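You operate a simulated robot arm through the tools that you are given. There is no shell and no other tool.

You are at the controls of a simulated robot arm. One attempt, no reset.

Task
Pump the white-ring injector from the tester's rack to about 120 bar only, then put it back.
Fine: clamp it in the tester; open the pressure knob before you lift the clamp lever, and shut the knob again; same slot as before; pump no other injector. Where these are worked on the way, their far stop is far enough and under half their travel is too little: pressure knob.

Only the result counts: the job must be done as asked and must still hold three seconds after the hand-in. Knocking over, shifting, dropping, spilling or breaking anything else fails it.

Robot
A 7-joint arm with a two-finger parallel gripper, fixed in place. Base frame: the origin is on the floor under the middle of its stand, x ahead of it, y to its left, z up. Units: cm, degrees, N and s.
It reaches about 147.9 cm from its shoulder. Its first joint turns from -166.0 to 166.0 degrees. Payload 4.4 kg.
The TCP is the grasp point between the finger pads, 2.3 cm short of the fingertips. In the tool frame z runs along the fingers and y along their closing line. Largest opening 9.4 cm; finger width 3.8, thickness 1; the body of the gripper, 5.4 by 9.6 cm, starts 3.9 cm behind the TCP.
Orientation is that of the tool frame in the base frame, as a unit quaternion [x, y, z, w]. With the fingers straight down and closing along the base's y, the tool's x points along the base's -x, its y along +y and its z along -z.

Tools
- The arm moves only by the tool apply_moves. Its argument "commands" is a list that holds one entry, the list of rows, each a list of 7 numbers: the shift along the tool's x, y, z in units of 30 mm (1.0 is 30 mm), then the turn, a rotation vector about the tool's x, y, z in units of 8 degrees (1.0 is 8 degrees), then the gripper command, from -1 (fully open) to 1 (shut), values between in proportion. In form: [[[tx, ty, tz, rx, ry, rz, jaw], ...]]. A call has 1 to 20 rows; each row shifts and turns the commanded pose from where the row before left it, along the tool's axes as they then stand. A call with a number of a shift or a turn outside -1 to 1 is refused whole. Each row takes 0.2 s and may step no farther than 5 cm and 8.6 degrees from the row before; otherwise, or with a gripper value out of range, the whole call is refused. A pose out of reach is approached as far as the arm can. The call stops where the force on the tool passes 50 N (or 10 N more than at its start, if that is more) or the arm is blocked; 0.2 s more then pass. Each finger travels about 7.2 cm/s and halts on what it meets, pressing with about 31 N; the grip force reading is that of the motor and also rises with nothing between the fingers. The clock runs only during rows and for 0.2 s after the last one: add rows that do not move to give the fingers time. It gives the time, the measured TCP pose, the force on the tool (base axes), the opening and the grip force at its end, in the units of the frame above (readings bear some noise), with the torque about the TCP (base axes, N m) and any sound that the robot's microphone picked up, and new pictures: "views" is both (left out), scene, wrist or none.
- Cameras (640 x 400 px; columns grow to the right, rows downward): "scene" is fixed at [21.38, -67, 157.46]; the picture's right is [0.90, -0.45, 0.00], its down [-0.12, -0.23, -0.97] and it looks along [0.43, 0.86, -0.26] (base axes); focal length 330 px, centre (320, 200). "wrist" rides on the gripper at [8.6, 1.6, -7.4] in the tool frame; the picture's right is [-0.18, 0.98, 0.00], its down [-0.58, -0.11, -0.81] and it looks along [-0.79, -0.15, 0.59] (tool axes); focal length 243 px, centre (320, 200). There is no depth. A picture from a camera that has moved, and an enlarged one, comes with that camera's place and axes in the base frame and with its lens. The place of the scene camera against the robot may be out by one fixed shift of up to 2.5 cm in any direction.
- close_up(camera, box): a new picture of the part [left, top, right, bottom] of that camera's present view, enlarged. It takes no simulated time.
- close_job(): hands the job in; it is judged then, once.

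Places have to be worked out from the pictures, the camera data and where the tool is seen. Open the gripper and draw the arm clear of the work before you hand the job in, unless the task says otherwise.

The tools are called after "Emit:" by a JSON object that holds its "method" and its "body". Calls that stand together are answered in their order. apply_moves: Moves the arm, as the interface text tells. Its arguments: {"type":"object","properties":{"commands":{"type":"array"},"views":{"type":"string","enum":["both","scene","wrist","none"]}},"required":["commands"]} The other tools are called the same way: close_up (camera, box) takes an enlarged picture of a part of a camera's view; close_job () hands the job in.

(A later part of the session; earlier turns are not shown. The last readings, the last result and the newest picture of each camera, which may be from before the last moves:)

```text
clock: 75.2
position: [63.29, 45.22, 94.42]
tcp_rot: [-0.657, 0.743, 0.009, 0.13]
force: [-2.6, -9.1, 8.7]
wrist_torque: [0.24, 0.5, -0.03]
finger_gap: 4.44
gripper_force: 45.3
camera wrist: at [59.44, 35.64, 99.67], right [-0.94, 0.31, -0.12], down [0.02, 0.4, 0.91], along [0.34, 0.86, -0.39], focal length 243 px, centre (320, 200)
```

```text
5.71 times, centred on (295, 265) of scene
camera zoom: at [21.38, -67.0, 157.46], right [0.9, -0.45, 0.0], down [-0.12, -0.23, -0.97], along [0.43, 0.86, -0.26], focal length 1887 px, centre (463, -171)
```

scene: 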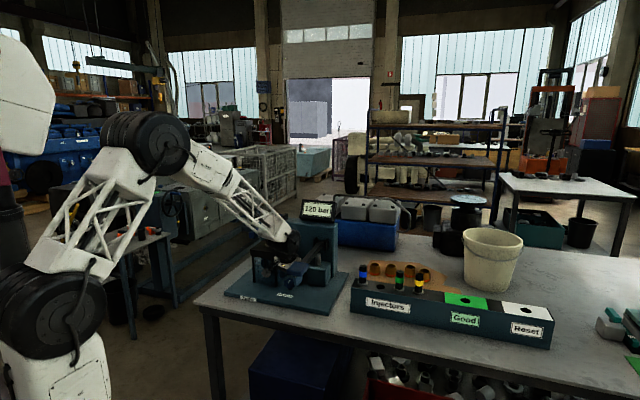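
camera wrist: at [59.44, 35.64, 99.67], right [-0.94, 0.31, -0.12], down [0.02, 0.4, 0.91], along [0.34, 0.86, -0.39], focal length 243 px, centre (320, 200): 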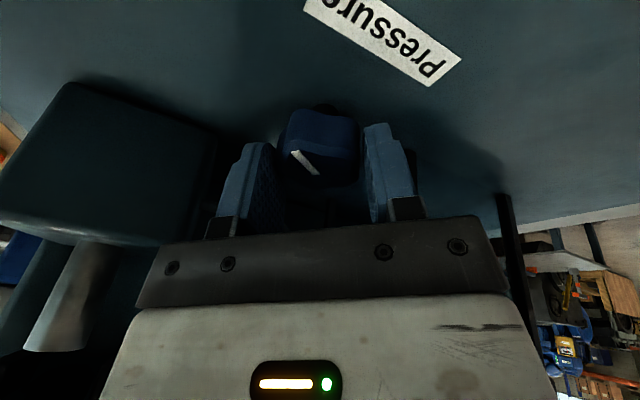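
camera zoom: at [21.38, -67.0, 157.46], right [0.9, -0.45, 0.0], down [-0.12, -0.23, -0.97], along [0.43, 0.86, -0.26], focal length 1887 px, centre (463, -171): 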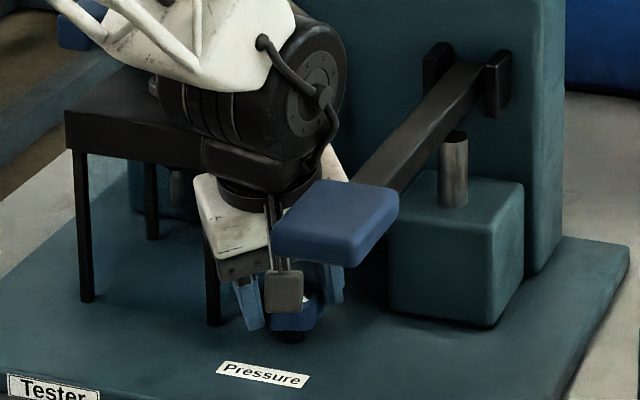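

About 56° turned, still no stop. I regrasp: open, turn the hand back 36° (the knob's lobe symmetry gives the same kind of grip), and close again.

Emit:
{"method": "apply_moves", "body": {"commands": [[[0, 0, 0, 0, 0, 0, 0.3], [0, 0, 0, 0, 0, 0, -0.3], [0, 0, 0, 0, 0, 0, -0.4], [0, 0, 0, 0, 0, 0, -0.4], [0, 0, 0, 0, 0, 0.75, -0.4], [0, 0, 0, 0, 0, 0.75, -0.4], [0, 0, 0, 0, 0, 0.75, -0.4], [0, 0, 0, 0, 0, 0.75, -0.4], [0, 0, 0, 0, 0, 0.75, -0.4], [0, 0, 0, 0, 0, 0.75, -0.4], [0, 0, 0, 0, 0, 0, -0.4]]], "views": "wrist"}}

Emit:
{"method": "close_up", "body": {"camera": "wrist", "box": [180, 60, 460, 235]}}

```text
clock: 77.6
position: [63.33, 45.0, 94.26]
tcp_rot: [-0.395, 0.91, 0.047, 0.121]
force: [0.1, 0.4, 0.2]
wrist_torque: [0.02, 0.02, 0.0]
finger_gap: 6.57
gripper_force: 0.1
camera wrist: at [55.08, 38.84, 99.41], right [-0.59, 0.8, 0.04], down [0.32, 0.19, 0.93], along [0.74, 0.57, -0.37], focal length 243 px, centre (320, 200)
```

wrist: 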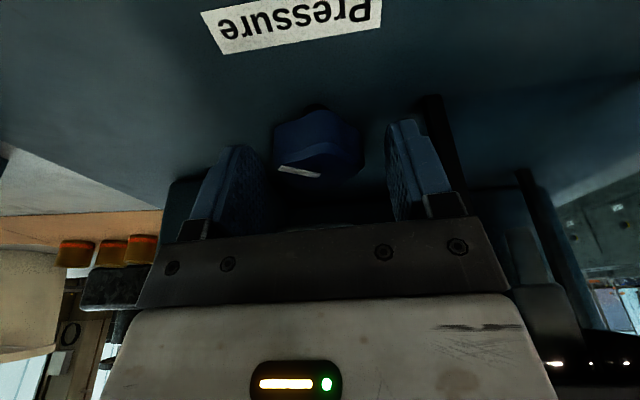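

```text
2.29 times, centred on (320, 148) of wrist
camera zoom: at [55.08, 38.84, 99.41], right [-0.59, 0.8, 0.04], down [0.32, 0.19, 0.93], along [0.74, 0.57, -0.37], focal length 555 px, centre (320, 320)
```

zoom: 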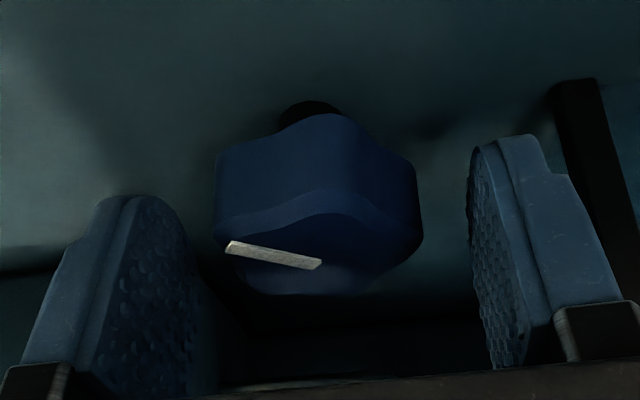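

The knob stayed where I turned it (pointer now toward the side). I close again on it.

Emit:
{"method": "apply_moves", "body": {"commands": [[[0, 0, 0, 0, 0, 0, 0.0], [0, 0, 0, 0, 0, 0, 0.3], [0, 0, 0, 0, 0, 0, 1], [0, 0, 0, 0, 0, 0, 1], [0, 0, 0, 0, 0, 0, 1]]], "views": "none"}}

```text
clock: 78.8
position: [63.33, 45.16, 94.26]
tcp_rot: [-0.395, 0.909, 0.048, 0.121]
force: [21.0, -19.8, -1.6]
wrist_torque: [0.18, -0.03, -0.1]
finger_gap: 4.21
gripper_force: 45.1
```

Gripped (4.21 cm) with about 29 N sideways; I shift 1 mm to relieve it and turn a further 12°.

Emit:
{"method": "apply_moves", "body": {"commands": [[[0, -0.035, 0, 0, 0, 0, 1], [0, 0, 0, 0, 0, 0, 1], [0, 0, 0, 0, 0, -0.5, 1], [0, 0, 0, 0, 0, -0.5, 1], [0, 0, 0, 0, 0, -0.5, 1], [0, 0, 0, 0, 0, 0, 1]]], "views": "wrist"}}

Emit:
{"method": "close_up", "body": {"camera": "wrist", "box": [180, 60, 460, 235]}}

```text
clock: 80.2
position: [63.29, 45.21, 94.39]
tcp_rot: [-0.488, 0.863, 0.034, 0.126]
force: [-18.1, 24.7, 4.4]
wrist_torque: [0.98, 0.82, 0.08]
finger_gap: 4.27
gripper_force: 45.2
camera wrist: at [56.36, 37.43, 99.44], right [-0.75, 0.67, -0.02], down [0.23, 0.28, 0.93], along [0.62, 0.69, -0.36], focal length 243 px, centre (320, 200)
```

wrist: 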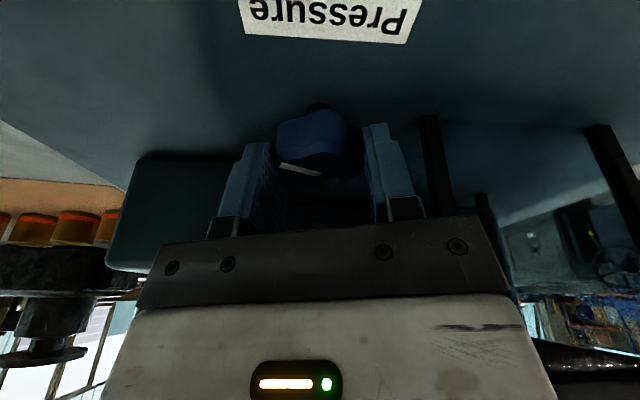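

```text
2.29 times, centred on (320, 148) of wrist
camera zoom: at [56.36, 37.43, 99.44], right [-0.75, 0.67, -0.02], down [0.23, 0.28, 0.93], along [0.62, 0.69, -0.36], focal length 555 px, centre (320, 320)
```

zoom: 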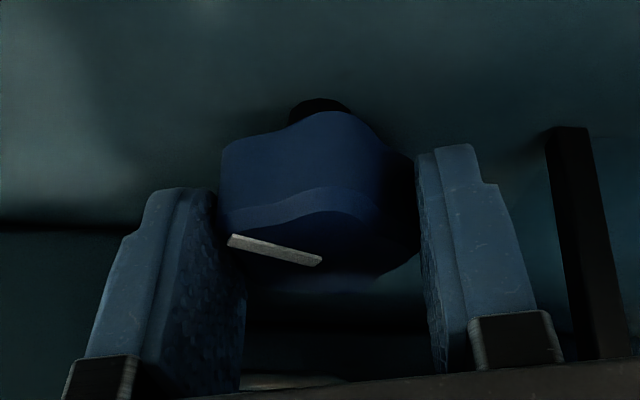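

The knob follows (about 68°). I relieve the side force and turn up to 24° more, watching for the stop.

Emit:
{"method": "apply_moves", "body": {"commands": [[[0, 0.02, 0, 0, 0, 0, 1], [0, 0, 0, 0, 0, -0.5, 1], [0, 0, 0, 0, 0, -0.5, 1], [0, 0, 0, 0, 0, -0.5, 1], [0, 0, 0, 0, 0, 0, 1]]], "views": "wrist"}}

Emit:
{"method": "close_up", "body": {"camera": "wrist", "box": [180, 60, 460, 235]}}

```text
clock: 81.4
position: [63.36, 45.1, 94.36]
tcp_rot: [-0.575, 0.808, 0.021, 0.128]
force: [-18.0, 9.7, 5.9]
wrist_torque: [0.51, 0.77, 0.11]
finger_gap: 4.37
gripper_force: 44.9
camera wrist: at [57.81, 36.32, 99.5], right [-0.86, 0.5, -0.07], down [0.13, 0.35, 0.93], along [0.49, 0.79, -0.37], focal length 243 px, centre (320, 200)
```

wrist: 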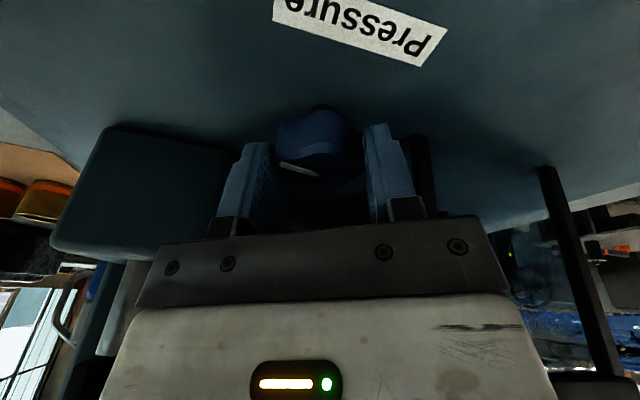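

```text
2.29 times, centred on (320, 148) of wrist
camera zoom: at [57.81, 36.32, 99.5], right [-0.86, 0.5, -0.07], down [0.13, 0.35, 0.93], along [0.49, 0.79, -0.37], focal length 555 px, centre (320, 320)
```

zoom: 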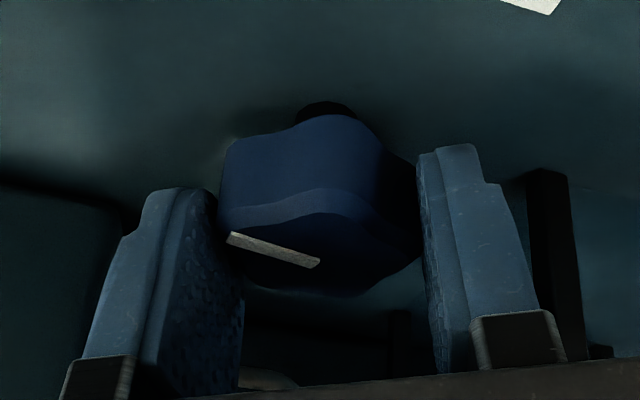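

About 80° now. Another 12°, looking for slip against a stop near 90°.

Emit:
{"method": "apply_moves", "body": {"commands": [[[0, 0, 0, 0, 0, -0.5, 1], [0, 0, 0, 0, 0, -0.5, 1], [0, 0, 0, 0, 0, -0.5, 1], [0, 0, 0, 0, 0, 0, 1]]], "views": "wrist"}}

Emit:
{"method": "close_up", "body": {"camera": "wrist", "box": [180, 60, 460, 235]}}

Emit:
{"method": "close_up", "body": {"camera": "scene", "box": [260, 190, 340, 300]}}

```text
clock: 82.4
position: [63.4, 45.07, 94.36]
tcp_rot: [-0.657, 0.743, 0.008, 0.129]
force: [-45.8, 3.5, 15.6]
wrist_torque: [0.09, 1.43, 0.13]
finger_gap: 4.41
gripper_force: 44.5
camera wrist: at [59.46, 35.57, 99.67], right [-0.94, 0.31, -0.12], down [0.02, 0.4, 0.91], along [0.34, 0.86, -0.39], focal length 243 px, centre (320, 200)
```

wrist: 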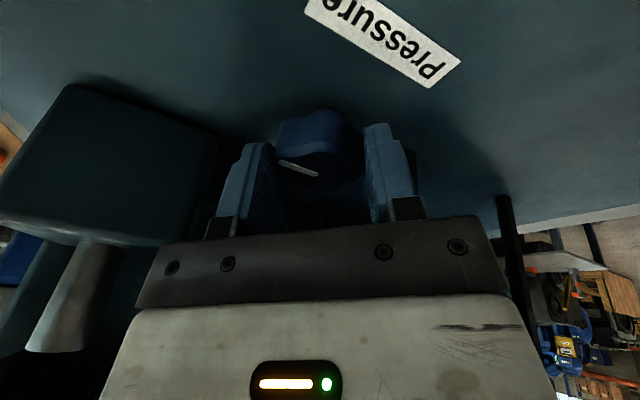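

```text
2.29 times, centred on (320, 148) of wrist
camera zoom: at [59.46, 35.57, 99.67], right [-0.94, 0.31, -0.12], down [0.02, 0.4, 0.91], along [0.34, 0.86, -0.39], focal length 555 px, centre (320, 320)
```

zoom: 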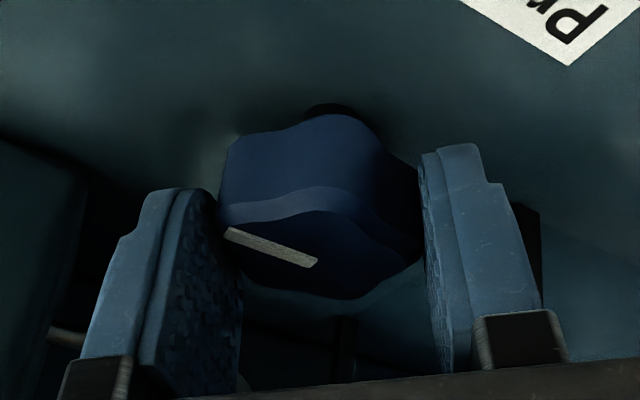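

```text
3.64 times, centred on (300, 245) of scene
camera zoom: at [21.38, -67.0, 157.46], right [0.9, -0.45, 0.0], down [-0.12, -0.23, -0.97], along [0.43, 0.86, -0.26], focal length 1201 px, centre (393, 36)
```

zoom: 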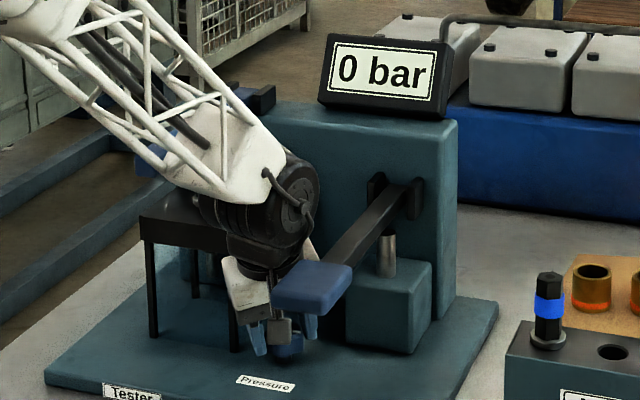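

About 92° turned, display 0 bar, no clear stop yet. I regrasp once more (back 36°) to see whether the knob goes further.

Emit:
{"method": "apply_moves", "body": {"commands": [[[0, 0, 0, 0, 0, 0, 0.3], [0, 0, 0, 0, 0, 0, -0.3], [0, 0, 0, 0, 0, 0, -0.4], [0, 0, 0, 0, 0, 0, -0.4], [0, 0.01, 0, 0, 0, 0.75, -0.4], [0, 0, 0, 0, 0, 0.75, -0.4], [0, 0, 0, 0, 0, 0.75, -0.4], [0, 0, 0, 0, 0, 0.75, -0.4], [0, 0, 0, 0, 0, 0.75, -0.4], [0, 0, 0, 0, 0, 0.75, -0.4], [0, 0, 0, 0, 0, 0, -0.4]]], "views": "wrist"}}

Emit:
{"method": "close_up", "body": {"camera": "wrist", "box": [180, 60, 460, 235]}}

```text
clock: 84.8
position: [63.41, 45.14, 94.39]
tcp_rot: [-0.394, 0.909, 0.049, 0.122]
force: [0.9, -0.6, -0.2]
wrist_torque: [0.03, 0.0, 0.02]
finger_gap: 6.6
gripper_force: 0.1
camera wrist: at [55.06, 38.79, 99.46], right [-0.59, 0.8, 0.04], down [0.32, 0.19, 0.93], along [0.74, 0.57, -0.37], focal length 243 px, centre (320, 200)
```

wrist: 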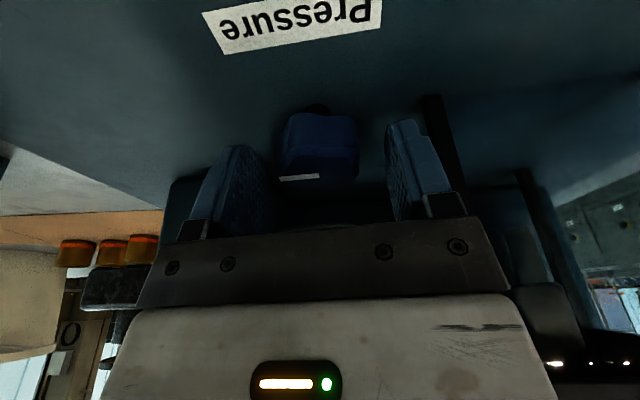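

```text
2.29 times, centred on (320, 148) of wrist
camera zoom: at [55.06, 38.79, 99.46], right [-0.59, 0.8, 0.04], down [0.32, 0.19, 0.93], along [0.74, 0.57, -0.37], focal length 555 px, centre (320, 320)
```

zoom: 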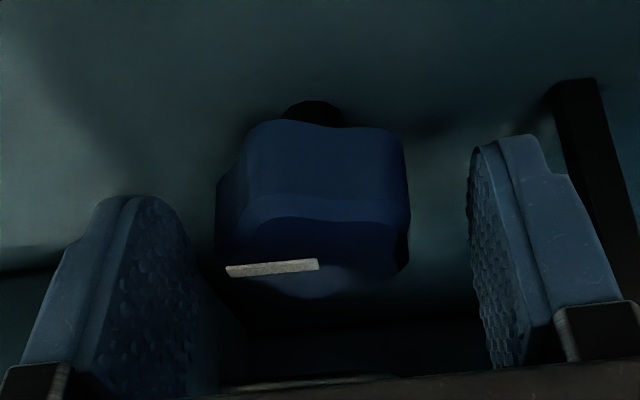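

Pointer azimuth measures about 311°, i.e. roughly 85–90° from the start. I close and try another 16° to find out whether this is the stop.

Emit:
{"method": "apply_moves", "body": {"commands": [[[0, 0, 0, 0, 0, 0, 0.0], [0, 0, 0, 0, 0, 0, 0.3], [0, 0, 0, 0, 0, 0, 1], [0, 0, 0, 0, 0, 0, 1], [0, 0, 0, 0, 0, 0, 1]]], "views": "none"}}

```text
clock: 86.0
position: [63.46, 45.01, 94.31]
tcp_rot: [-0.394, 0.91, 0.048, 0.122]
force: [15.2, -14.5, -1.8]
wrist_torque: [0.22, 0.01, -0.07]
finger_gap: 4.17
gripper_force: 44.3
```

Gripped at 4.17 cm with moderate side force; I shift half a millimetre and turn 16° counter-clockwise.

Emit:
{"method": "apply_moves", "body": {"commands": [[[0, -0.02, 0, 0, 0, 0, 1], [0, 0, 0, 0, 0, -0.5, 1], [0, 0, 0, 0, 0, -0.5, 1], [0, 0, 0, 0, 0, -0.5, 1], [0, 0, 0, 0, 0, -0.5, 1], [0, 0, 0, 0, 0, 0, 1]]], "views": "wrist"}}

Emit:
{"method": "close_up", "body": {"camera": "wrist", "box": [180, 60, 460, 235]}}

```text
clock: 87.4
position: [63.41, 45.06, 94.22]
tcp_rot: [-0.517, 0.846, 0.03, 0.126]
force: [4.7, -4.3, 3.3]
wrist_torque: [0.22, 0.54, -0.51]
finger_gap: 4.32
gripper_force: 45.0
camera wrist: at [56.81, 37.02, 99.38], right [-0.79, 0.61, -0.03], down [0.2, 0.31, 0.93], along [0.58, 0.73, -0.36], focal length 243 px, centre (320, 200)
```

wrist: 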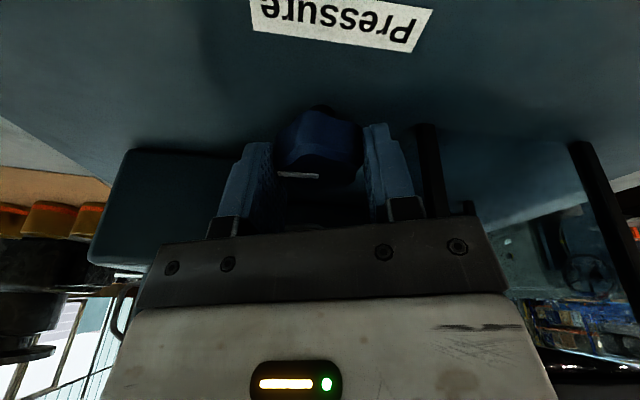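

```text
2.29 times, centred on (320, 148) of wrist
camera zoom: at [56.81, 37.02, 99.38], right [-0.79, 0.61, -0.03], down [0.2, 0.31, 0.93], along [0.58, 0.73, -0.36], focal length 555 px, centre (320, 320)
```

zoom: 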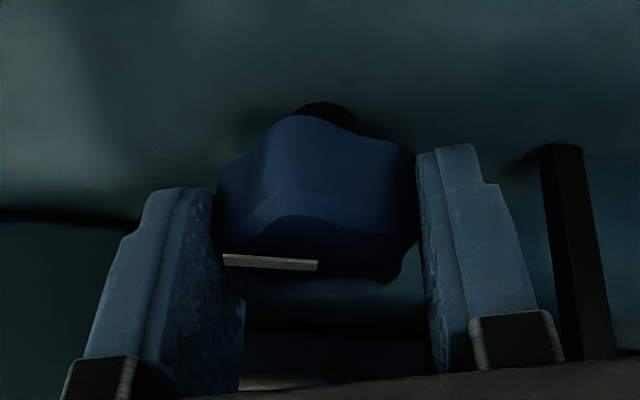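

The knob now resists with −0.5 N·m and lags the hand: it is at its far stop, about 90° open. I release it, rise vertically to z≈118, and bring the tool back upright.

Emit:
{"method": "apply_moves", "body": {"commands": [[[0, 0, 0, 0, 0, 0, 0.3], [0, 0, 0, 0, 0, 0, -0.3], [0, 0, 0, 0, 0, 0, -0.4], [0, 0, 0, 0, 0, 0, -0.4], [-0.122, -0.04, -0.483, 0, 0, 0, -0.4], [-0.244, -0.079, -0.966, 0, 0, 0, -0.4], [-0.244, -0.079, -0.966, 0, 0, 0, -0.4], [-0.244, -0.079, -0.966, 0, 0, 0, -0.4], [-0.244, -0.079, -0.966, 0, 0, 0, -0.4], [-0.244, -0.079, -0.966, 0, 0, 0, -0.4], [-0.244, -0.079, -0.966, 0, 0, 0, -0.4], [-0.244, -0.079, -0.966, 0, 0, 0, -0.4], [-0.244, -0.079, -0.966, 0, 0, 0, -0.4], [0, 0, 0, 0, 0, 0.75, -0.4], [0, 0, 0, 0, 0, 0.75, -0.4], [0, 0, 0, 0, 0, 0.75, -0.4], [0, 0, 0, 0, 0.9375, 0, -0.4], [0, 0, 0, 0, 0.9375, 0, -0.4], [0, 0, 0, 0, 0, 0, -0.4]]], "views": "both"}}

Emit:
{"method": "close_up", "body": {"camera": "scene", "box": [230, 180, 350, 310]}}

```text
clock: 91.4
position: [63.54, 45.05, 119.77]
tcp_rot: [-0.383, 0.924, 0.0, 0.0]
force: [1.1, 0.0, 0.3]
wrist_torque: [-0.01, 0.0, 0.01]
finger_gap: 6.58
gripper_force: 0.2
camera wrist: at [56.11, 40.1, 127.44], right [-0.56, 0.83, 0.0], down [0.49, 0.33, 0.81], along [0.67, 0.45, -0.59], focal length 243 px, centre (320, 200)
```

scene: 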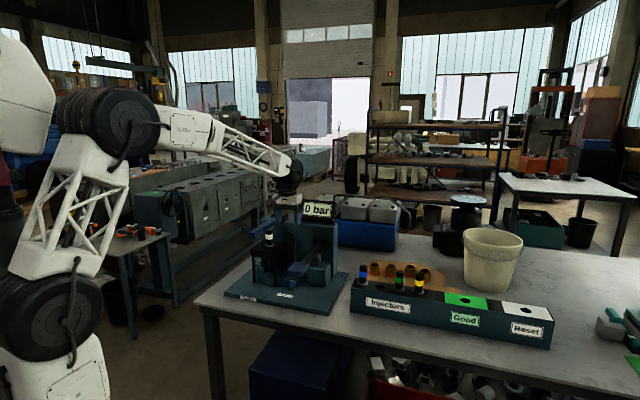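
wrist: 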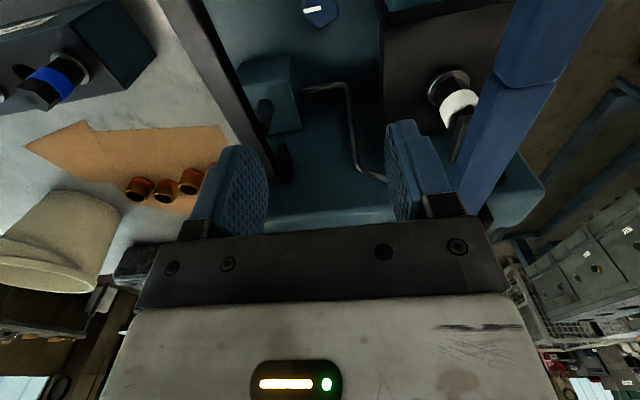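

```text
3.08 times, centred on (290, 245) of scene
camera zoom: at [21.38, -67.0, 157.46], right [0.9, -0.45, 0.0], down [-0.12, -0.23, -0.97], along [0.43, 0.86, -0.26], focal length 1016 px, centre (412, 62)
```

zoom: 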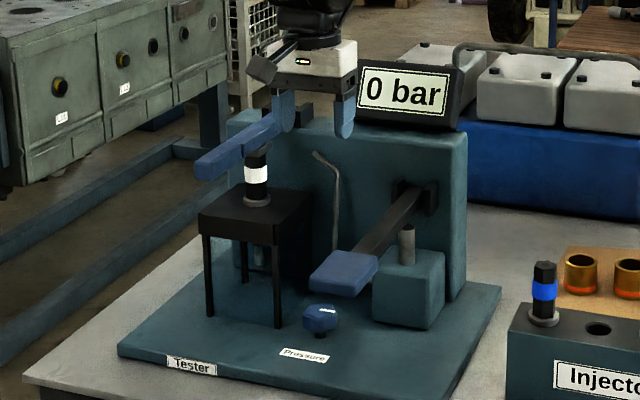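

Tool is upright, knob fully open, 0 bar. Now to the clamp handle: I hover above its outer end (about r=−1.9, f=71) and look.

Emit:
{"method": "apply_moves", "body": {"commands": [[[0, 0, -0.7, 0, 0, 0, -0.06], [0, 0, -0.7, 0, 0, 0, -0.06], [0.47, 0.93, 0, 0, 0, 0, -0.06], [0.47, 0.93, 0, 0, 0, 0, -0.06], [0.47, 0.93, 0, 0, 0, 0, -0.06], [0.47, 0.93, 0, 0, 0, 0, -0.06], [0, 0, 0, 0, 0, 0, -0.06]]], "views": "both"}}

Emit:
{"method": "close_up", "body": {"camera": "wrist", "box": [200, 0, 440, 150]}}

Emit:
{"method": "close_up", "body": {"camera": "scene", "box": [230, 180, 320, 270]}}

```text
clock: 93.0
position: [51.55, 48.82, 124.18]
tcp_rot: [-0.382, 0.924, 0.0, -0.001]
force: [0.8, 0.5, -0.1]
wrist_torque: [0.0, 0.01, -0.02]
finger_gap: 5.01
gripper_force: 0.0
camera wrist: at [44.23, 43.97, 131.76], right [-0.56, 0.83, 0.0], down [0.49, 0.33, 0.81], along [0.67, 0.45, -0.59], focal length 243 px, centre (320, 200)
```

scene: 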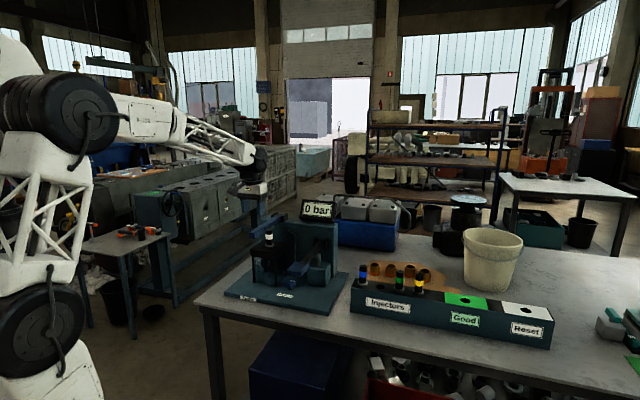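
wrist: 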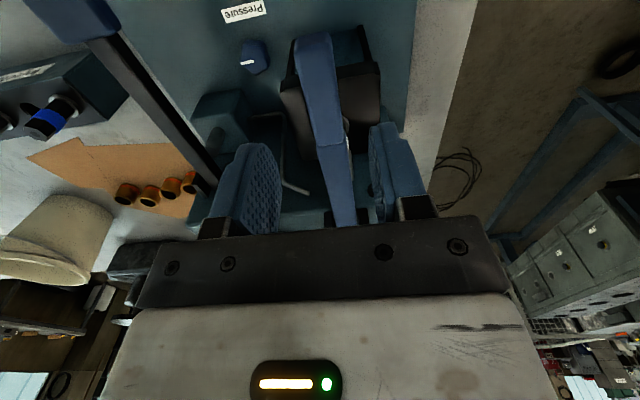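

```text
2.67 times, centred on (320, 75) of wrist
camera zoom: at [44.23, 43.97, 131.76], right [-0.56, 0.83, 0.0], down [0.49, 0.33, 0.81], along [0.67, 0.45, -0.59], focal length 647 px, centre (320, 533)
```

zoom: 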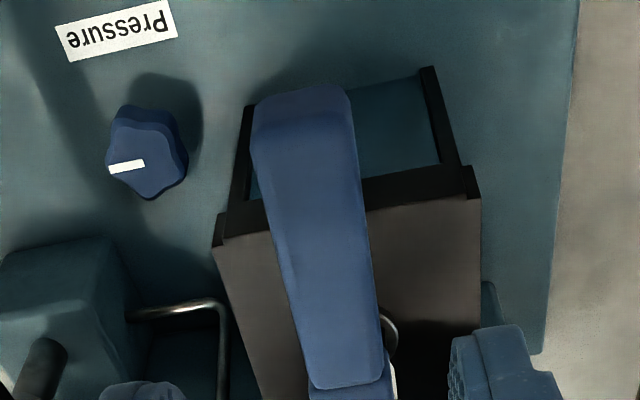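

```text
4.44 times, centred on (275, 225) of scene
camera zoom: at [21.38, -67.0, 157.46], right [0.9, -0.45, 0.0], down [-0.12, -0.23, -0.97], along [0.43, 0.86, -0.26], focal length 1468 px, centre (520, 89)
```

zoom: 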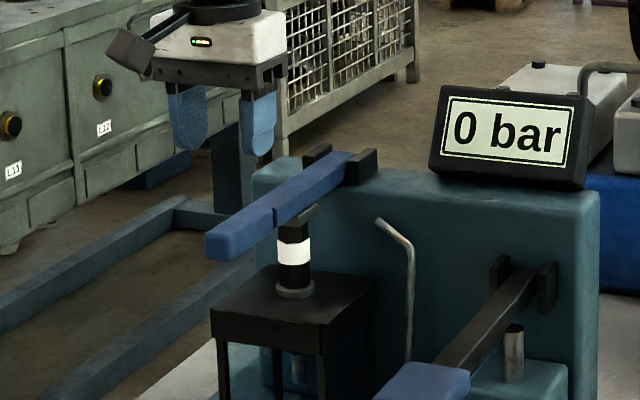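

Handle runs from f≈68.8 to 76.8, centred at r≈−1.9, top z≈115.3; my TCP is centred over its outer part. I lower to straddle it (TCP z≈114.4) and close.

Emit:
{"method": "apply_moves", "body": {"commands": [[[0, 0, 0.8, 0, 0, 0, -0.06], [0, 0, 0.8, 0, 0, 0, -0.06], [0, 0, 0.8, 0, 0, 0, -0.06], [0, 0, 0.5, 0, 0, 0, -0.06], [0, 0, 0.36, 0, 0, 0, -0.06], [0, 0, 0, 0, 0, 0, -0.06]]], "views": "wrist"}}

Emit:
{"method": "close_up", "body": {"camera": "scene", "box": [230, 180, 320, 270]}}

```text
clock: 94.4
position: [51.56, 48.96, 114.19]
tcp_rot: [-0.382, 0.924, -0.001, -0.001]
force: [-1.0, 0.3, -0.3]
wrist_torque: [0.01, 0.03, -0.02]
finger_gap: 4.98
gripper_force: 0.0
camera wrist: at [44.2, 44.03, 121.85], right [-0.56, 0.83, 0.0], down [0.49, 0.33, 0.81], along [0.67, 0.45, -0.59], focal length 243 px, centre (320, 200)
```

wrist: 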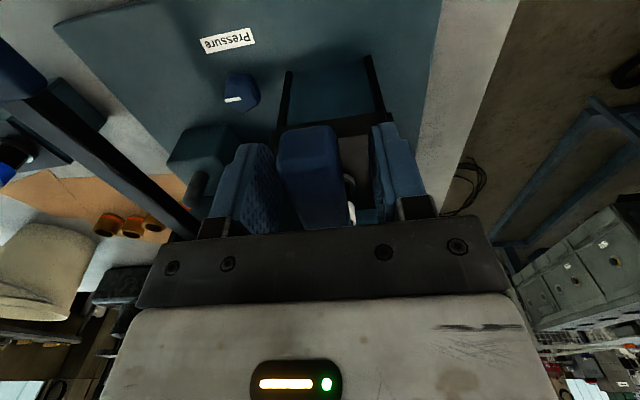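

```text
4.44 times, centred on (275, 225) of scene
camera zoom: at [21.38, -67.0, 157.46], right [0.9, -0.45, 0.0], down [-0.12, -0.23, -0.97], along [0.43, 0.86, -0.26], focal length 1468 px, centre (520, 89)
```

zoom: 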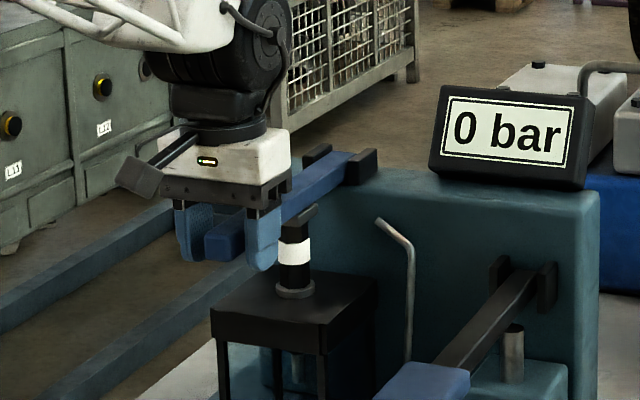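

The handle lies between the fingers. I close on it.

Emit:
{"method": "apply_moves", "body": {"commands": [[[0, 0, 0, 0, 0, 0, 0.3], [0, 0, 0, 0, 0, 0, 0.5], [0, 0, 0, 0, 0, 0, 1], [0, 0, 0, 0, 0, 0, 1]]], "views": "wrist"}}

```text
clock: 95.4
position: [51.62, 48.92, 114.26]
tcp_rot: [-0.382, 0.924, 0.001, 0.0]
force: [34.4, -34.5, -1.8]
wrist_torque: [-0.12, 0.09, 1.8]
finger_gap: 2.46
gripper_force: 45.3
camera wrist: at [44.3, 43.93, 121.87], right [-0.56, 0.83, 0.0], down [0.49, 0.33, 0.81], along [0.67, 0.45, -0.59], focal length 243 px, centre (320, 200)
```

wrist: 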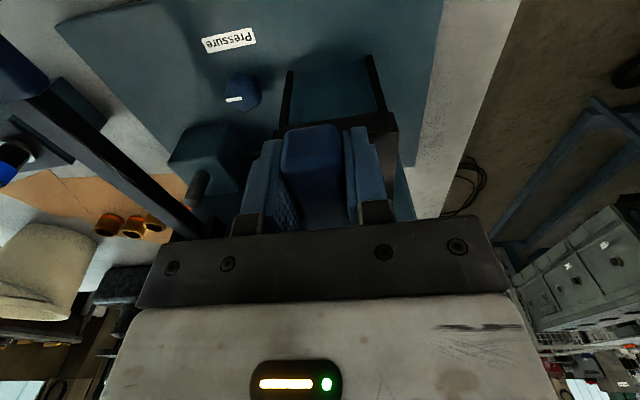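

The grip is off-centre by about a millimetre (49 N sideways). I shift the tool to relieve it before lifting.

Emit:
{"method": "apply_moves", "body": {"commands": [[[0, -0.04, 0, 0, 0, 0, 1], [0, 0, 0, 0, 0, 0, 1]]], "views": "none"}}

```text
clock: 96.0
position: [51.64, 48.89, 114.24]
tcp_rot: [-0.381, 0.925, 0.001, 0.0]
force: [22.8, -31.3, 1.6]
wrist_torque: [0.2, -0.05, 1.35]
finger_gap: 2.49
gripper_force: 44.9
```

Still 39 N sideways; another small step the same way.

Emit:
{"method": "apply_moves", "body": {"commands": [[[0, -0.05, 0, 0, 0, 0, 1], [0, 0, 0, 0, 0, 0, 1]]], "views": "none"}}

```text
clock: 96.6
position: [51.62, 48.73, 114.23]
tcp_rot: [-0.382, 0.924, 0.0, -0.001]
force: [-3.2, -0.7, 1.4]
wrist_torque: [0.29, 0.17, 1.16]
finger_gap: 2.51
gripper_force: 44.9
```

Side force is now zero with a firm hold. I lift along the lever's arc, first 16°.

Emit:
{"method": "apply_moves", "body": {"commands": [[[-0.02, 0, -0.517, 0, 0, 0, 1], [-0.045, 0, -0.517, 0, 0, 0, 1], [-0.09, 0, -0.5, 0, 0, 0, 1], [-0.127, 0, -0.5, 0, 0, 0, 1], [0, 0, 0, 0, 0, 0, 1]]], "views": "wrist"}}

Emit:
{"method": "close_up", "body": {"camera": "scene", "box": [230, 170, 330, 270]}}

```text
clock: 97.8
position: [52.19, 49.41, 120.38]
tcp_rot: [-0.382, 0.924, 0.0, 0.001]
force: [-22.5, 44.4, -7.8]
wrist_torque: [-0.16, 0.5, 0.71]
finger_gap: 2.48
gripper_force: 45.2
camera wrist: at [44.93, 44.52, 127.94], right [-0.56, 0.83, 0.0], down [0.49, 0.33, 0.81], along [0.67, 0.46, -0.59], focal length 243 px, centre (320, 200)
```

wrist: 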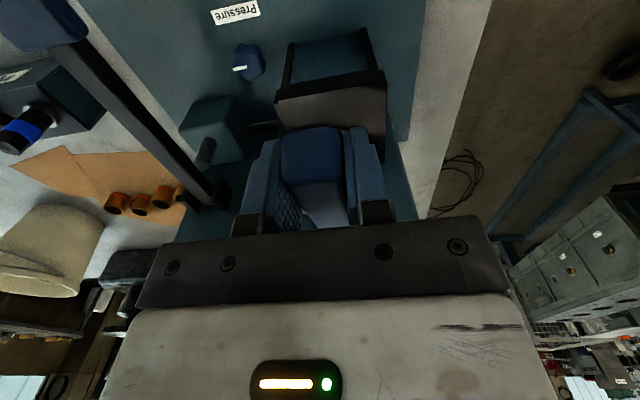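

```text
4.00 times, centred on (280, 220) of scene
camera zoom: at [21.38, -67.0, 157.46], right [0.9, -0.45, 0.0], down [-0.12, -0.23, -0.97], along [0.43, 0.86, -0.26], focal length 1321 px, centre (480, 120)
```

zoom: 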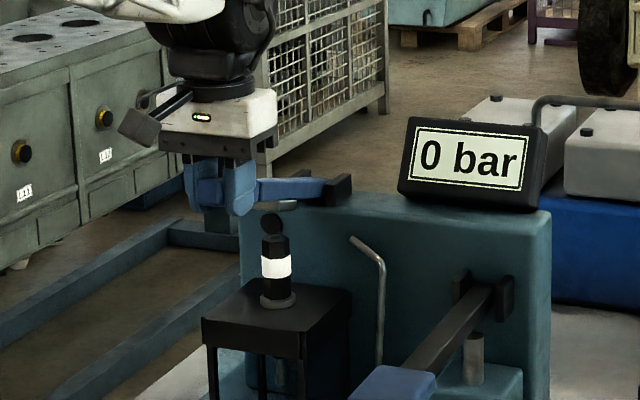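

The lever lifts and the injector stays in the nest. Side force grew to 47 N, so I relieve it by a millimetre and continue up to about 40°.

Emit:
{"method": "apply_moves", "body": {"commands": [[[0, 0.03, 0, 0, 0, 0, 1], [0, 0, 0, 0, 0, 0, 1]]], "views": "none"}}

```text
clock: 98.4
position: [52.25, 49.54, 120.18]
tcp_rot: [-0.382, 0.924, 0.0, 0.0]
force: [-10.6, 47.0, -3.3]
wrist_torque: [0.82, -0.38, 0.9]
finger_gap: 2.49
gripper_force: 45.3
```

Emit:
{"method": "apply_moves", "body": {"commands": [[[-0.04, 0.05, 0, 0, 0, 0, 1], [0, 0, 0, 0, 0, 0, 1]]], "views": "none"}}

```text
clock: 99.0
position: [52.25, 49.48, 120.41]
tcp_rot: [-0.381, 0.925, 0.0, 0.0]
force: [-12.7, -6.4, 6.5]
wrist_torque: [0.63, -0.27, 1.57]
finger_gap: 2.5
gripper_force: 44.6
```

Forces are small again. I continue the arc by 16°.

Emit:
{"method": "apply_moves", "body": {"commands": [[[-0.155, 0, -0.48, 0, 0, 0, 1], [-0.19, 0, -0.47, 0, 0, 0, 1], [-0.22, 0, -0.46, 0, 0, 0, 1], [-0.25, 0, -0.45, 0, 0, 0, 1], [0, 0, 0, 0, 0, 0, 1]]], "views": "wrist"}}

Emit:
{"method": "close_up", "body": {"camera": "scene", "box": [230, 160, 330, 260]}}

```text
clock: 100.2
position: [53.96, 51.26, 125.82]
tcp_rot: [-0.382, 0.924, 0.0, -0.001]
force: [14.2, -10.5, -11.4]
wrist_torque: [-0.64, 1.3, 1.49]
finger_gap: 2.49
gripper_force: 45.1
camera wrist: at [46.71, 46.32, 133.54], right [-0.56, 0.83, 0.0], down [0.49, 0.33, 0.81], along [0.67, 0.45, -0.59], focal length 243 px, centre (320, 200)
```

wrist: 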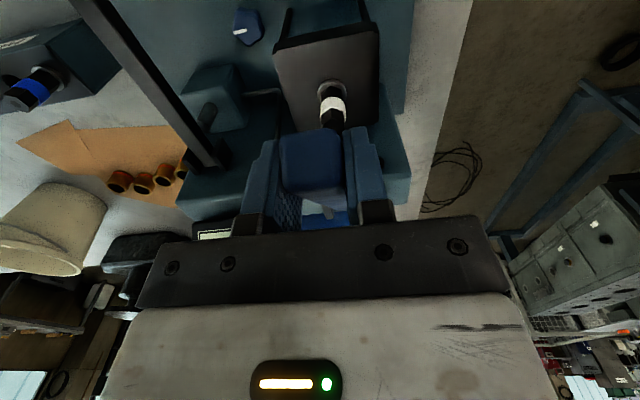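

```text
4.00 times, centred on (280, 210) of scene
camera zoom: at [21.38, -67.0, 157.46], right [0.9, -0.45, 0.0], down [-0.12, -0.23, -0.97], along [0.43, 0.86, -0.26], focal length 1321 px, centre (480, 160)
```

zoom: 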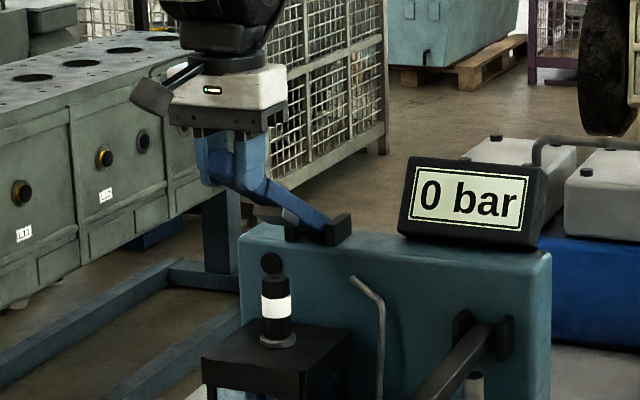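

Lever follows well with low forces. Next 24° of the arc.

Emit:
{"method": "apply_moves", "body": {"commands": [[[-0.28, 0, -0.42, 0, 0, 0, 1], [-0.32, 0, -0.39, 0, 0, 0, 1], [-0.35, 0, -0.38, 0, 0, 0, 1], [-0.38, 0, -0.35, 0, 0, 0, 1], [-0.395, 0, -0.33, 0, 0, 0, 1], [-0.41, 0, -0.3, 0, 0, 0, 1], [0, 0, 0, 0, 0, 0, 1]]], "views": "wrist"}}

Emit:
{"method": "close_up", "body": {"camera": "scene", "box": [230, 150, 330, 250]}}

```text
clock: 101.8
position: [58.59, 55.75, 132.44]
tcp_rot: [-0.382, 0.924, 0.0, 0.0]
force: [4.6, -14.1, -1.6]
wrist_torque: [-0.6, 1.37, 1.21]
finger_gap: 2.48
gripper_force: 44.7
camera wrist: at [51.24, 50.84, 140.02], right [-0.56, 0.83, 0.0], down [0.49, 0.33, 0.81], along [0.67, 0.45, -0.59], focal length 243 px, centre (320, 200)
```

wrist: 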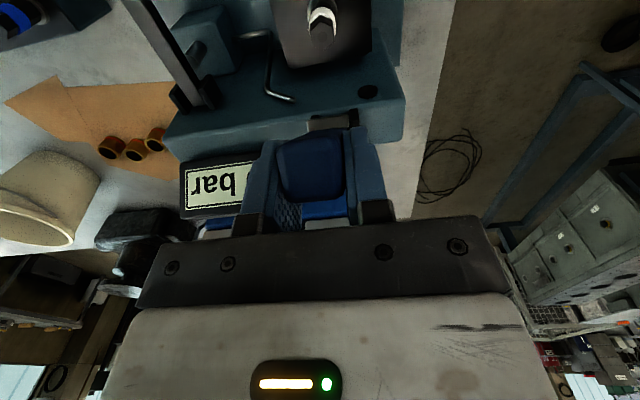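

```text
4.00 times, centred on (280, 200) of scene
camera zoom: at [21.38, -67.0, 157.46], right [0.9, -0.45, 0.0], down [-0.12, -0.23, -0.97], along [0.43, 0.86, -0.26], focal length 1321 px, centre (480, 200)
```

zoom: 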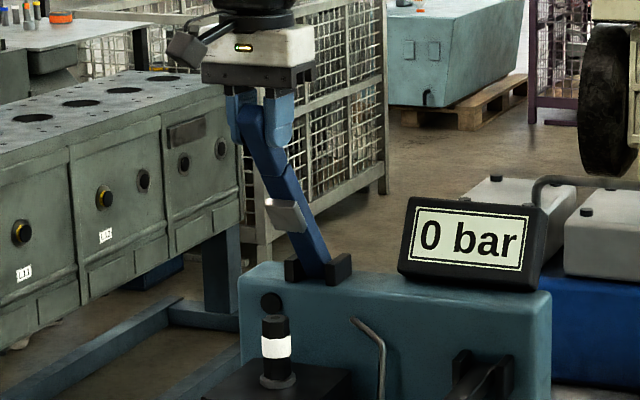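

At about 56°, still held. I continue toward vertical (about 88°).

Emit:
{"method": "apply_moves", "body": {"commands": [[[-0.44, 0, -0.28, 0, 0, 0, 1], [-0.455, 0, -0.25, 0, 0, 0, 1], [-0.465, 0, -0.2, 0, 0, 0, 1], [-0.475, 0, -0.165, 0, 0, 0, 1], [-0.49, 0, -0.15, 0, 0, 0, 1], [-0.5, 0, -0.115, 0, 0, 0, 1], [-0.5, 0, -0.07, 0, 0, 0, 1], [-0.5, 0, -0.03, 0, 0, 0, 1], [0, 0, 0, 0, 0, 0, 1]]], "views": "wrist"}}

Emit:
{"method": "close_up", "body": {"camera": "scene", "box": [230, 130, 330, 230]}}

```text
clock: 103.8
position: [66.66, 63.85, 136.15]
tcp_rot: [-0.382, 0.924, 0.0, 0.0]
force: [5.0, -13.5, 0.2]
wrist_torque: [-1.06, 0.87, 0.53]
finger_gap: 2.5
gripper_force: 44.9
camera wrist: at [59.35, 58.97, 143.83], right [-0.56, 0.83, 0.0], down [0.49, 0.33, 0.81], along [0.67, 0.45, -0.59], focal length 243 px, centre (320, 200)
```

wrist: 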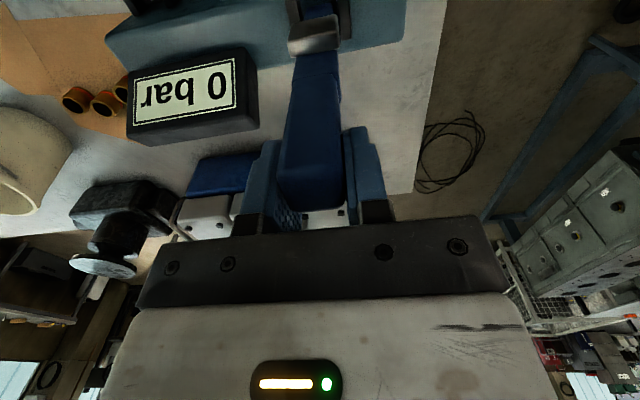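

```text
4.00 times, centred on (280, 180) of scene
camera zoom: at [21.38, -67.0, 157.46], right [0.9, -0.45, 0.0], down [-0.12, -0.23, -0.97], along [0.43, 0.86, -0.26], focal length 1321 px, centre (480, 280)
```

zoom: 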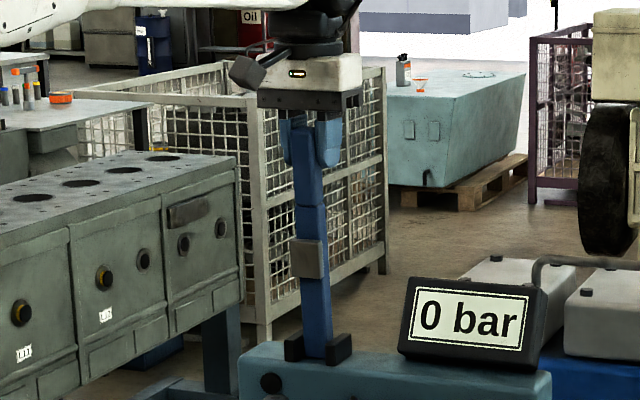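

Lever is vertical. I carry it the last 8° to its leaning rest position.

Emit:
{"method": "apply_moves", "body": {"commands": [[[-0.4, 0, 0, 0, 0, 0, 1], [-0.4, 0, 0.02, 0, 0, 0, 1], [-0.2, 0, 0.02, 0, 0, 0, 1], [-0.1, 0, 0.01, 0, 0, 0, 1], [0, 0, 0, 0, 0, 0, 1]]], "views": "none"}}

Emit:
{"method": "close_up", "body": {"camera": "scene", "box": [230, 130, 330, 230]}}

```text
clock: 105.0
position: [68.93, 66.14, 136.04]
tcp_rot: [-0.382, 0.924, 0.0, 0.0]
force: [2.0, -6.8, 9.5]
wrist_torque: [-1.12, 0.41, 0.5]
finger_gap: 2.5
gripper_force: 45.0
```

```text
4.00 times, centred on (280, 180) of scene
camera zoom: at [21.38, -67.0, 157.46], right [0.9, -0.45, 0.0], down [-0.12, -0.23, -0.97], along [0.43, 0.86, -0.26], focal length 1321 px, centre (480, 280)
```

zoom: 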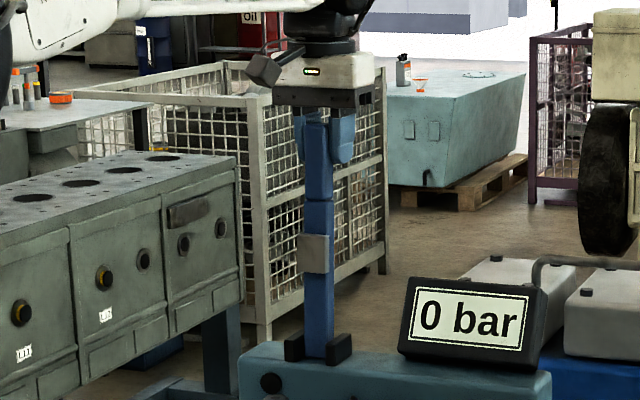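

The lever is back at its original leaning position (shoe and top match the first picture). I open and rise straight up off it.

Emit:
{"method": "apply_moves", "body": {"commands": [[[0, 0, 0, 0, 0, 0, 0.3], [0, 0, 0, 0, 0, 0, -0.06], [0, 0, 0, 0, 0, 0, -0.06], [0, 0, 0, 0, 0, 0, -0.06], [0, 0, -0.5, 0, 0, 0, -0.06], [0, 0, -0.8, 0, 0, 0, -0.06], [0, 0, -0.9, 0, 0, 0, -0.06], [0, 0, -0.9, 0, 0, 0, -0.06], [0, 0, 0, 0, 0, 0, -0.06]]], "views": "both"}}

Emit:
{"method": "close_up", "body": {"camera": "scene", "box": [230, 130, 350, 260]}}

```text
clock: 107.0
position: [68.97, 66.36, 145.15]
tcp_rot: [-0.382, 0.924, 0.0, 0.0]
force: [0.1, 0.8, 1.0]
wrist_torque: [0.03, 0.03, 0.0]
finger_gap: 4.98
gripper_force: 0.0
camera wrist: at [61.65, 61.45, 152.83], right [-0.56, 0.83, 0.0], down [0.49, 0.33, 0.81], along [0.67, 0.45, -0.59], focal length 243 px, centre (320, 200)
```

scene: 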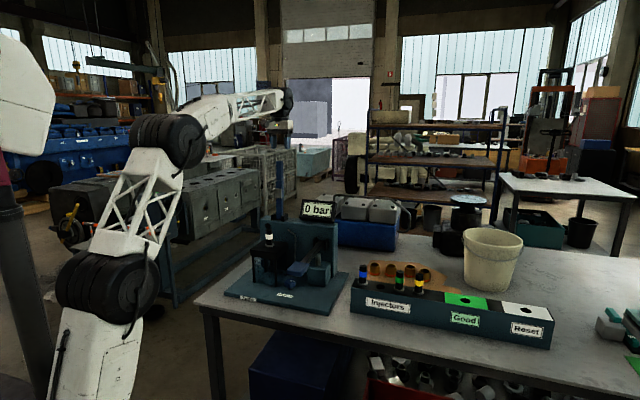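
wrist: 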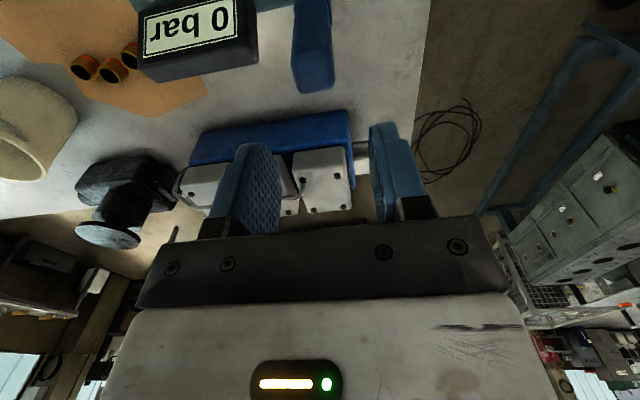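

```text
3.08 times, centred on (290, 195) of scene
camera zoom: at [21.38, -67.0, 157.46], right [0.9, -0.45, 0.0], down [-0.12, -0.23, -0.97], along [0.43, 0.86, -0.26], focal length 1016 px, centre (412, 215)
```

zoom: 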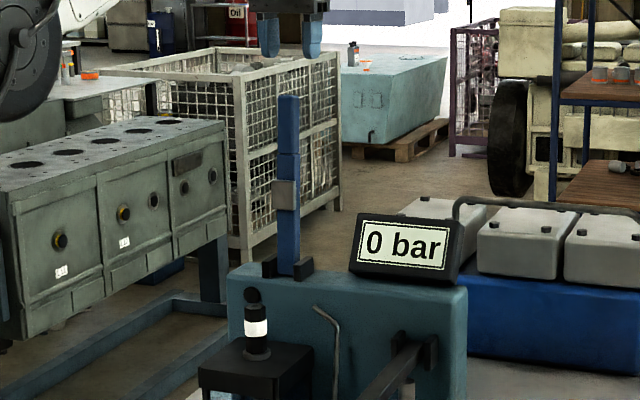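

Lever stands by itself at its rest. Now I fetch the injector: move back over the nest (59.5, 56.8) and come down to just above its top.

Emit:
{"method": "apply_moves", "body": {"commands": [[[0.6, 0, 0, 0, 0, 0, -0.06], [0.8, 0, 0, 0, 0, 0, -0.06], [0.8, 0, 0, 0, 0, 0, -0.06], [0.8, 0, 0, 0, 0, 0, -0.06], [0.8, 0, 0, 0, 0, 0, -0.06], [0.7, -0.02, 0, 0, 0, 0, -0.06], [0, 0, 0.85, 0, 0, 0, -0.06], [0, 0, 0.85, 0, 0, 0, -0.06], [0, 0, 0.85, 0, 0, 0, -0.06], [0, 0, 0.85, 0, 0, 0, -0.06], [0, 0, 0.85, 0, 0, 0, -0.06], [0, 0, 0.85, 0, 0, 0, -0.06], [0, 0, 0.85, 0, 0, 0, -0.06], [0, 0, 0.85, 0, 0, 0, -0.06], [0, 0, 0.85, 0, 0, 0, -0.06], [0, 0, 0.85, 0, 0, 0, -0.06], [0, 0, 0, 0, 0, 0, -0.06]]], "views": "both"}}

Emit:
{"method": "close_up", "body": {"camera": "wrist", "box": [220, 20, 420, 170]}}

```text
clock: 110.6
position: [59.36, 56.75, 120.01]
tcp_rot: [-0.382, 0.924, -0.001, -0.001]
force: [0.4, 0.2, 0.0]
wrist_torque: [0.0, -0.02, -0.01]
finger_gap: 4.95
gripper_force: 0.1
camera wrist: at [52.11, 51.77, 127.47], right [-0.56, 0.83, 0.0], down [0.49, 0.33, 0.81], along [0.67, 0.45, -0.59], focal length 243 px, centre (320, 200)
```

scene: 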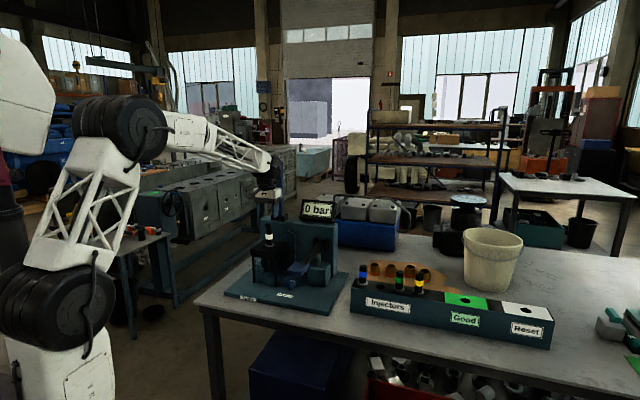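
wrist: 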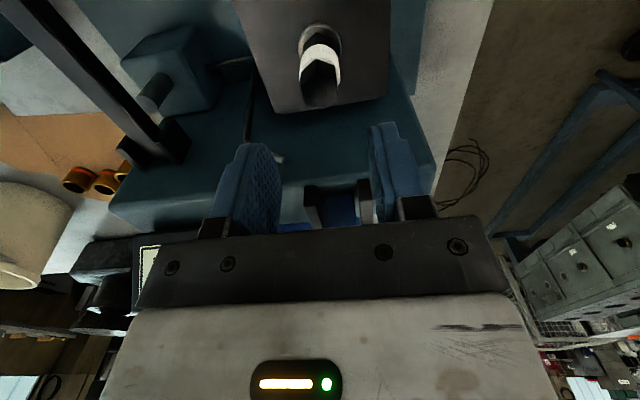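

```text
2.67 times, centred on (320, 95) of wrist
camera zoom: at [52.11, 51.77, 127.47], right [-0.56, 0.83, 0.0], down [0.49, 0.33, 0.81], along [0.67, 0.45, -0.59], focal length 647 px, centre (320, 480)
```

zoom: 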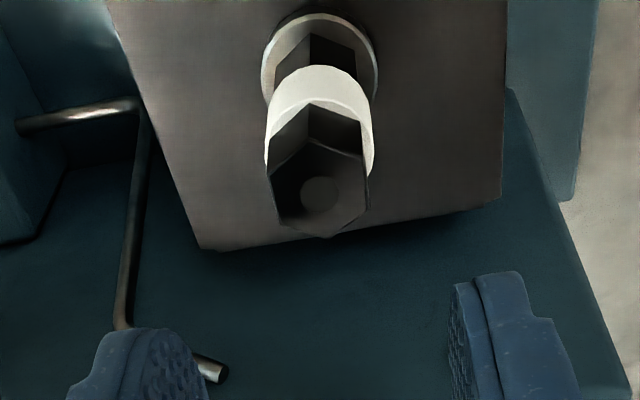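

The injector's hex top is centred under the tool within 2 mm. I lower the open fingers to the same grip height as when I set it down (z≈109.6).

Emit:
{"method": "apply_moves", "body": {"commands": [[[-0.04, 0, 0.5, 0, 0, 0, -0.06], [0, 0, 0.7, 0, 0, 0, -0.06], [0, 0, 0.7, 0, 0, 0, -0.06], [0, 0, 0.7, 0, 0, 0, -0.06], [0, 0, 0.5, 0, 0, 0, -0.06], [0, 0, 0.37, 0, 0, 0, -0.06], [0, 0, 0, 0, 0, 0, -0.06]]], "views": "wrist"}}

Emit:
{"method": "close_up", "body": {"camera": "scene", "box": [250, 190, 310, 250]}}

```text
clock: 112.2
position: [59.5, 56.74, 109.39]
tcp_rot: [-0.382, 0.924, -0.001, -0.001]
force: [-0.8, -0.7, 0.4]
wrist_torque: [0.04, -0.04, 0.01]
finger_gap: 4.99
gripper_force: 0.0
camera wrist: at [52.18, 51.84, 117.06], right [-0.56, 0.83, 0.0], down [0.49, 0.33, 0.81], along [0.67, 0.45, -0.59], focal length 243 px, centre (320, 200)
```

wrist: 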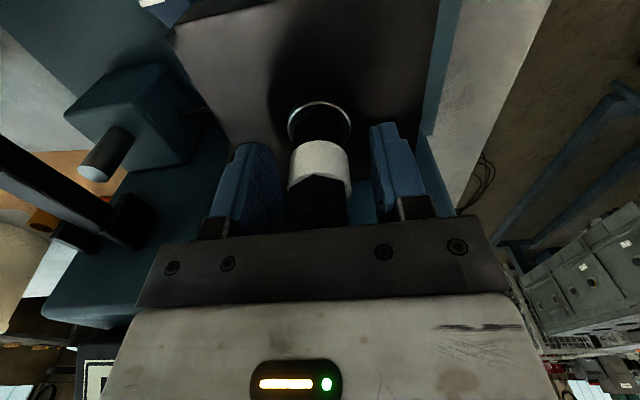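

```text
6.67 times, centred on (280, 220) of scene
camera zoom: at [21.38, -67.0, 157.46], right [0.9, -0.45, 0.0], down [-0.12, -0.23, -0.97], along [0.43, 0.86, -0.26], focal length 2202 px, centre (587, 67)
```

zoom: 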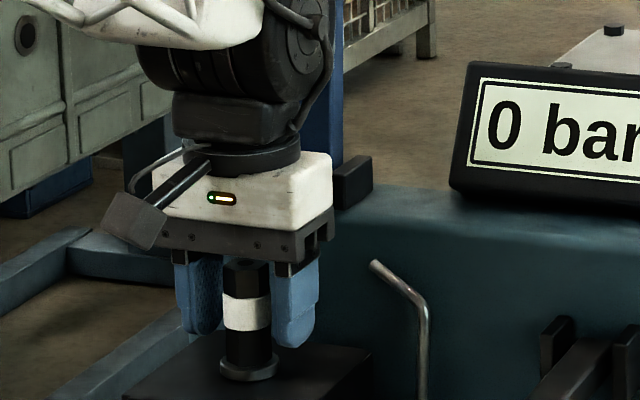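

Same picture as when I set it down. I close on the injector.

Emit:
{"method": "apply_moves", "body": {"commands": [[[0, 0, 0, 0, 0, 0, 0.2], [0, 0, 0, 0, 0, 0, 0.5], [0, 0, 0, 0, 0, 0, 1], [0, 0, 0, 0, 0, 0, 1], [0, 0, 0, 0, 0, 0, 1]]], "views": "none"}}

```text
clock: 113.4
position: [59.45, 56.78, 109.54]
tcp_rot: [-0.382, 0.924, 0.0, 0.0]
force: [1.2, 0.4, 1.3]
wrist_torque: [-0.03, -0.06, 0.0]
finger_gap: 2.39
gripper_force: 31.1
```

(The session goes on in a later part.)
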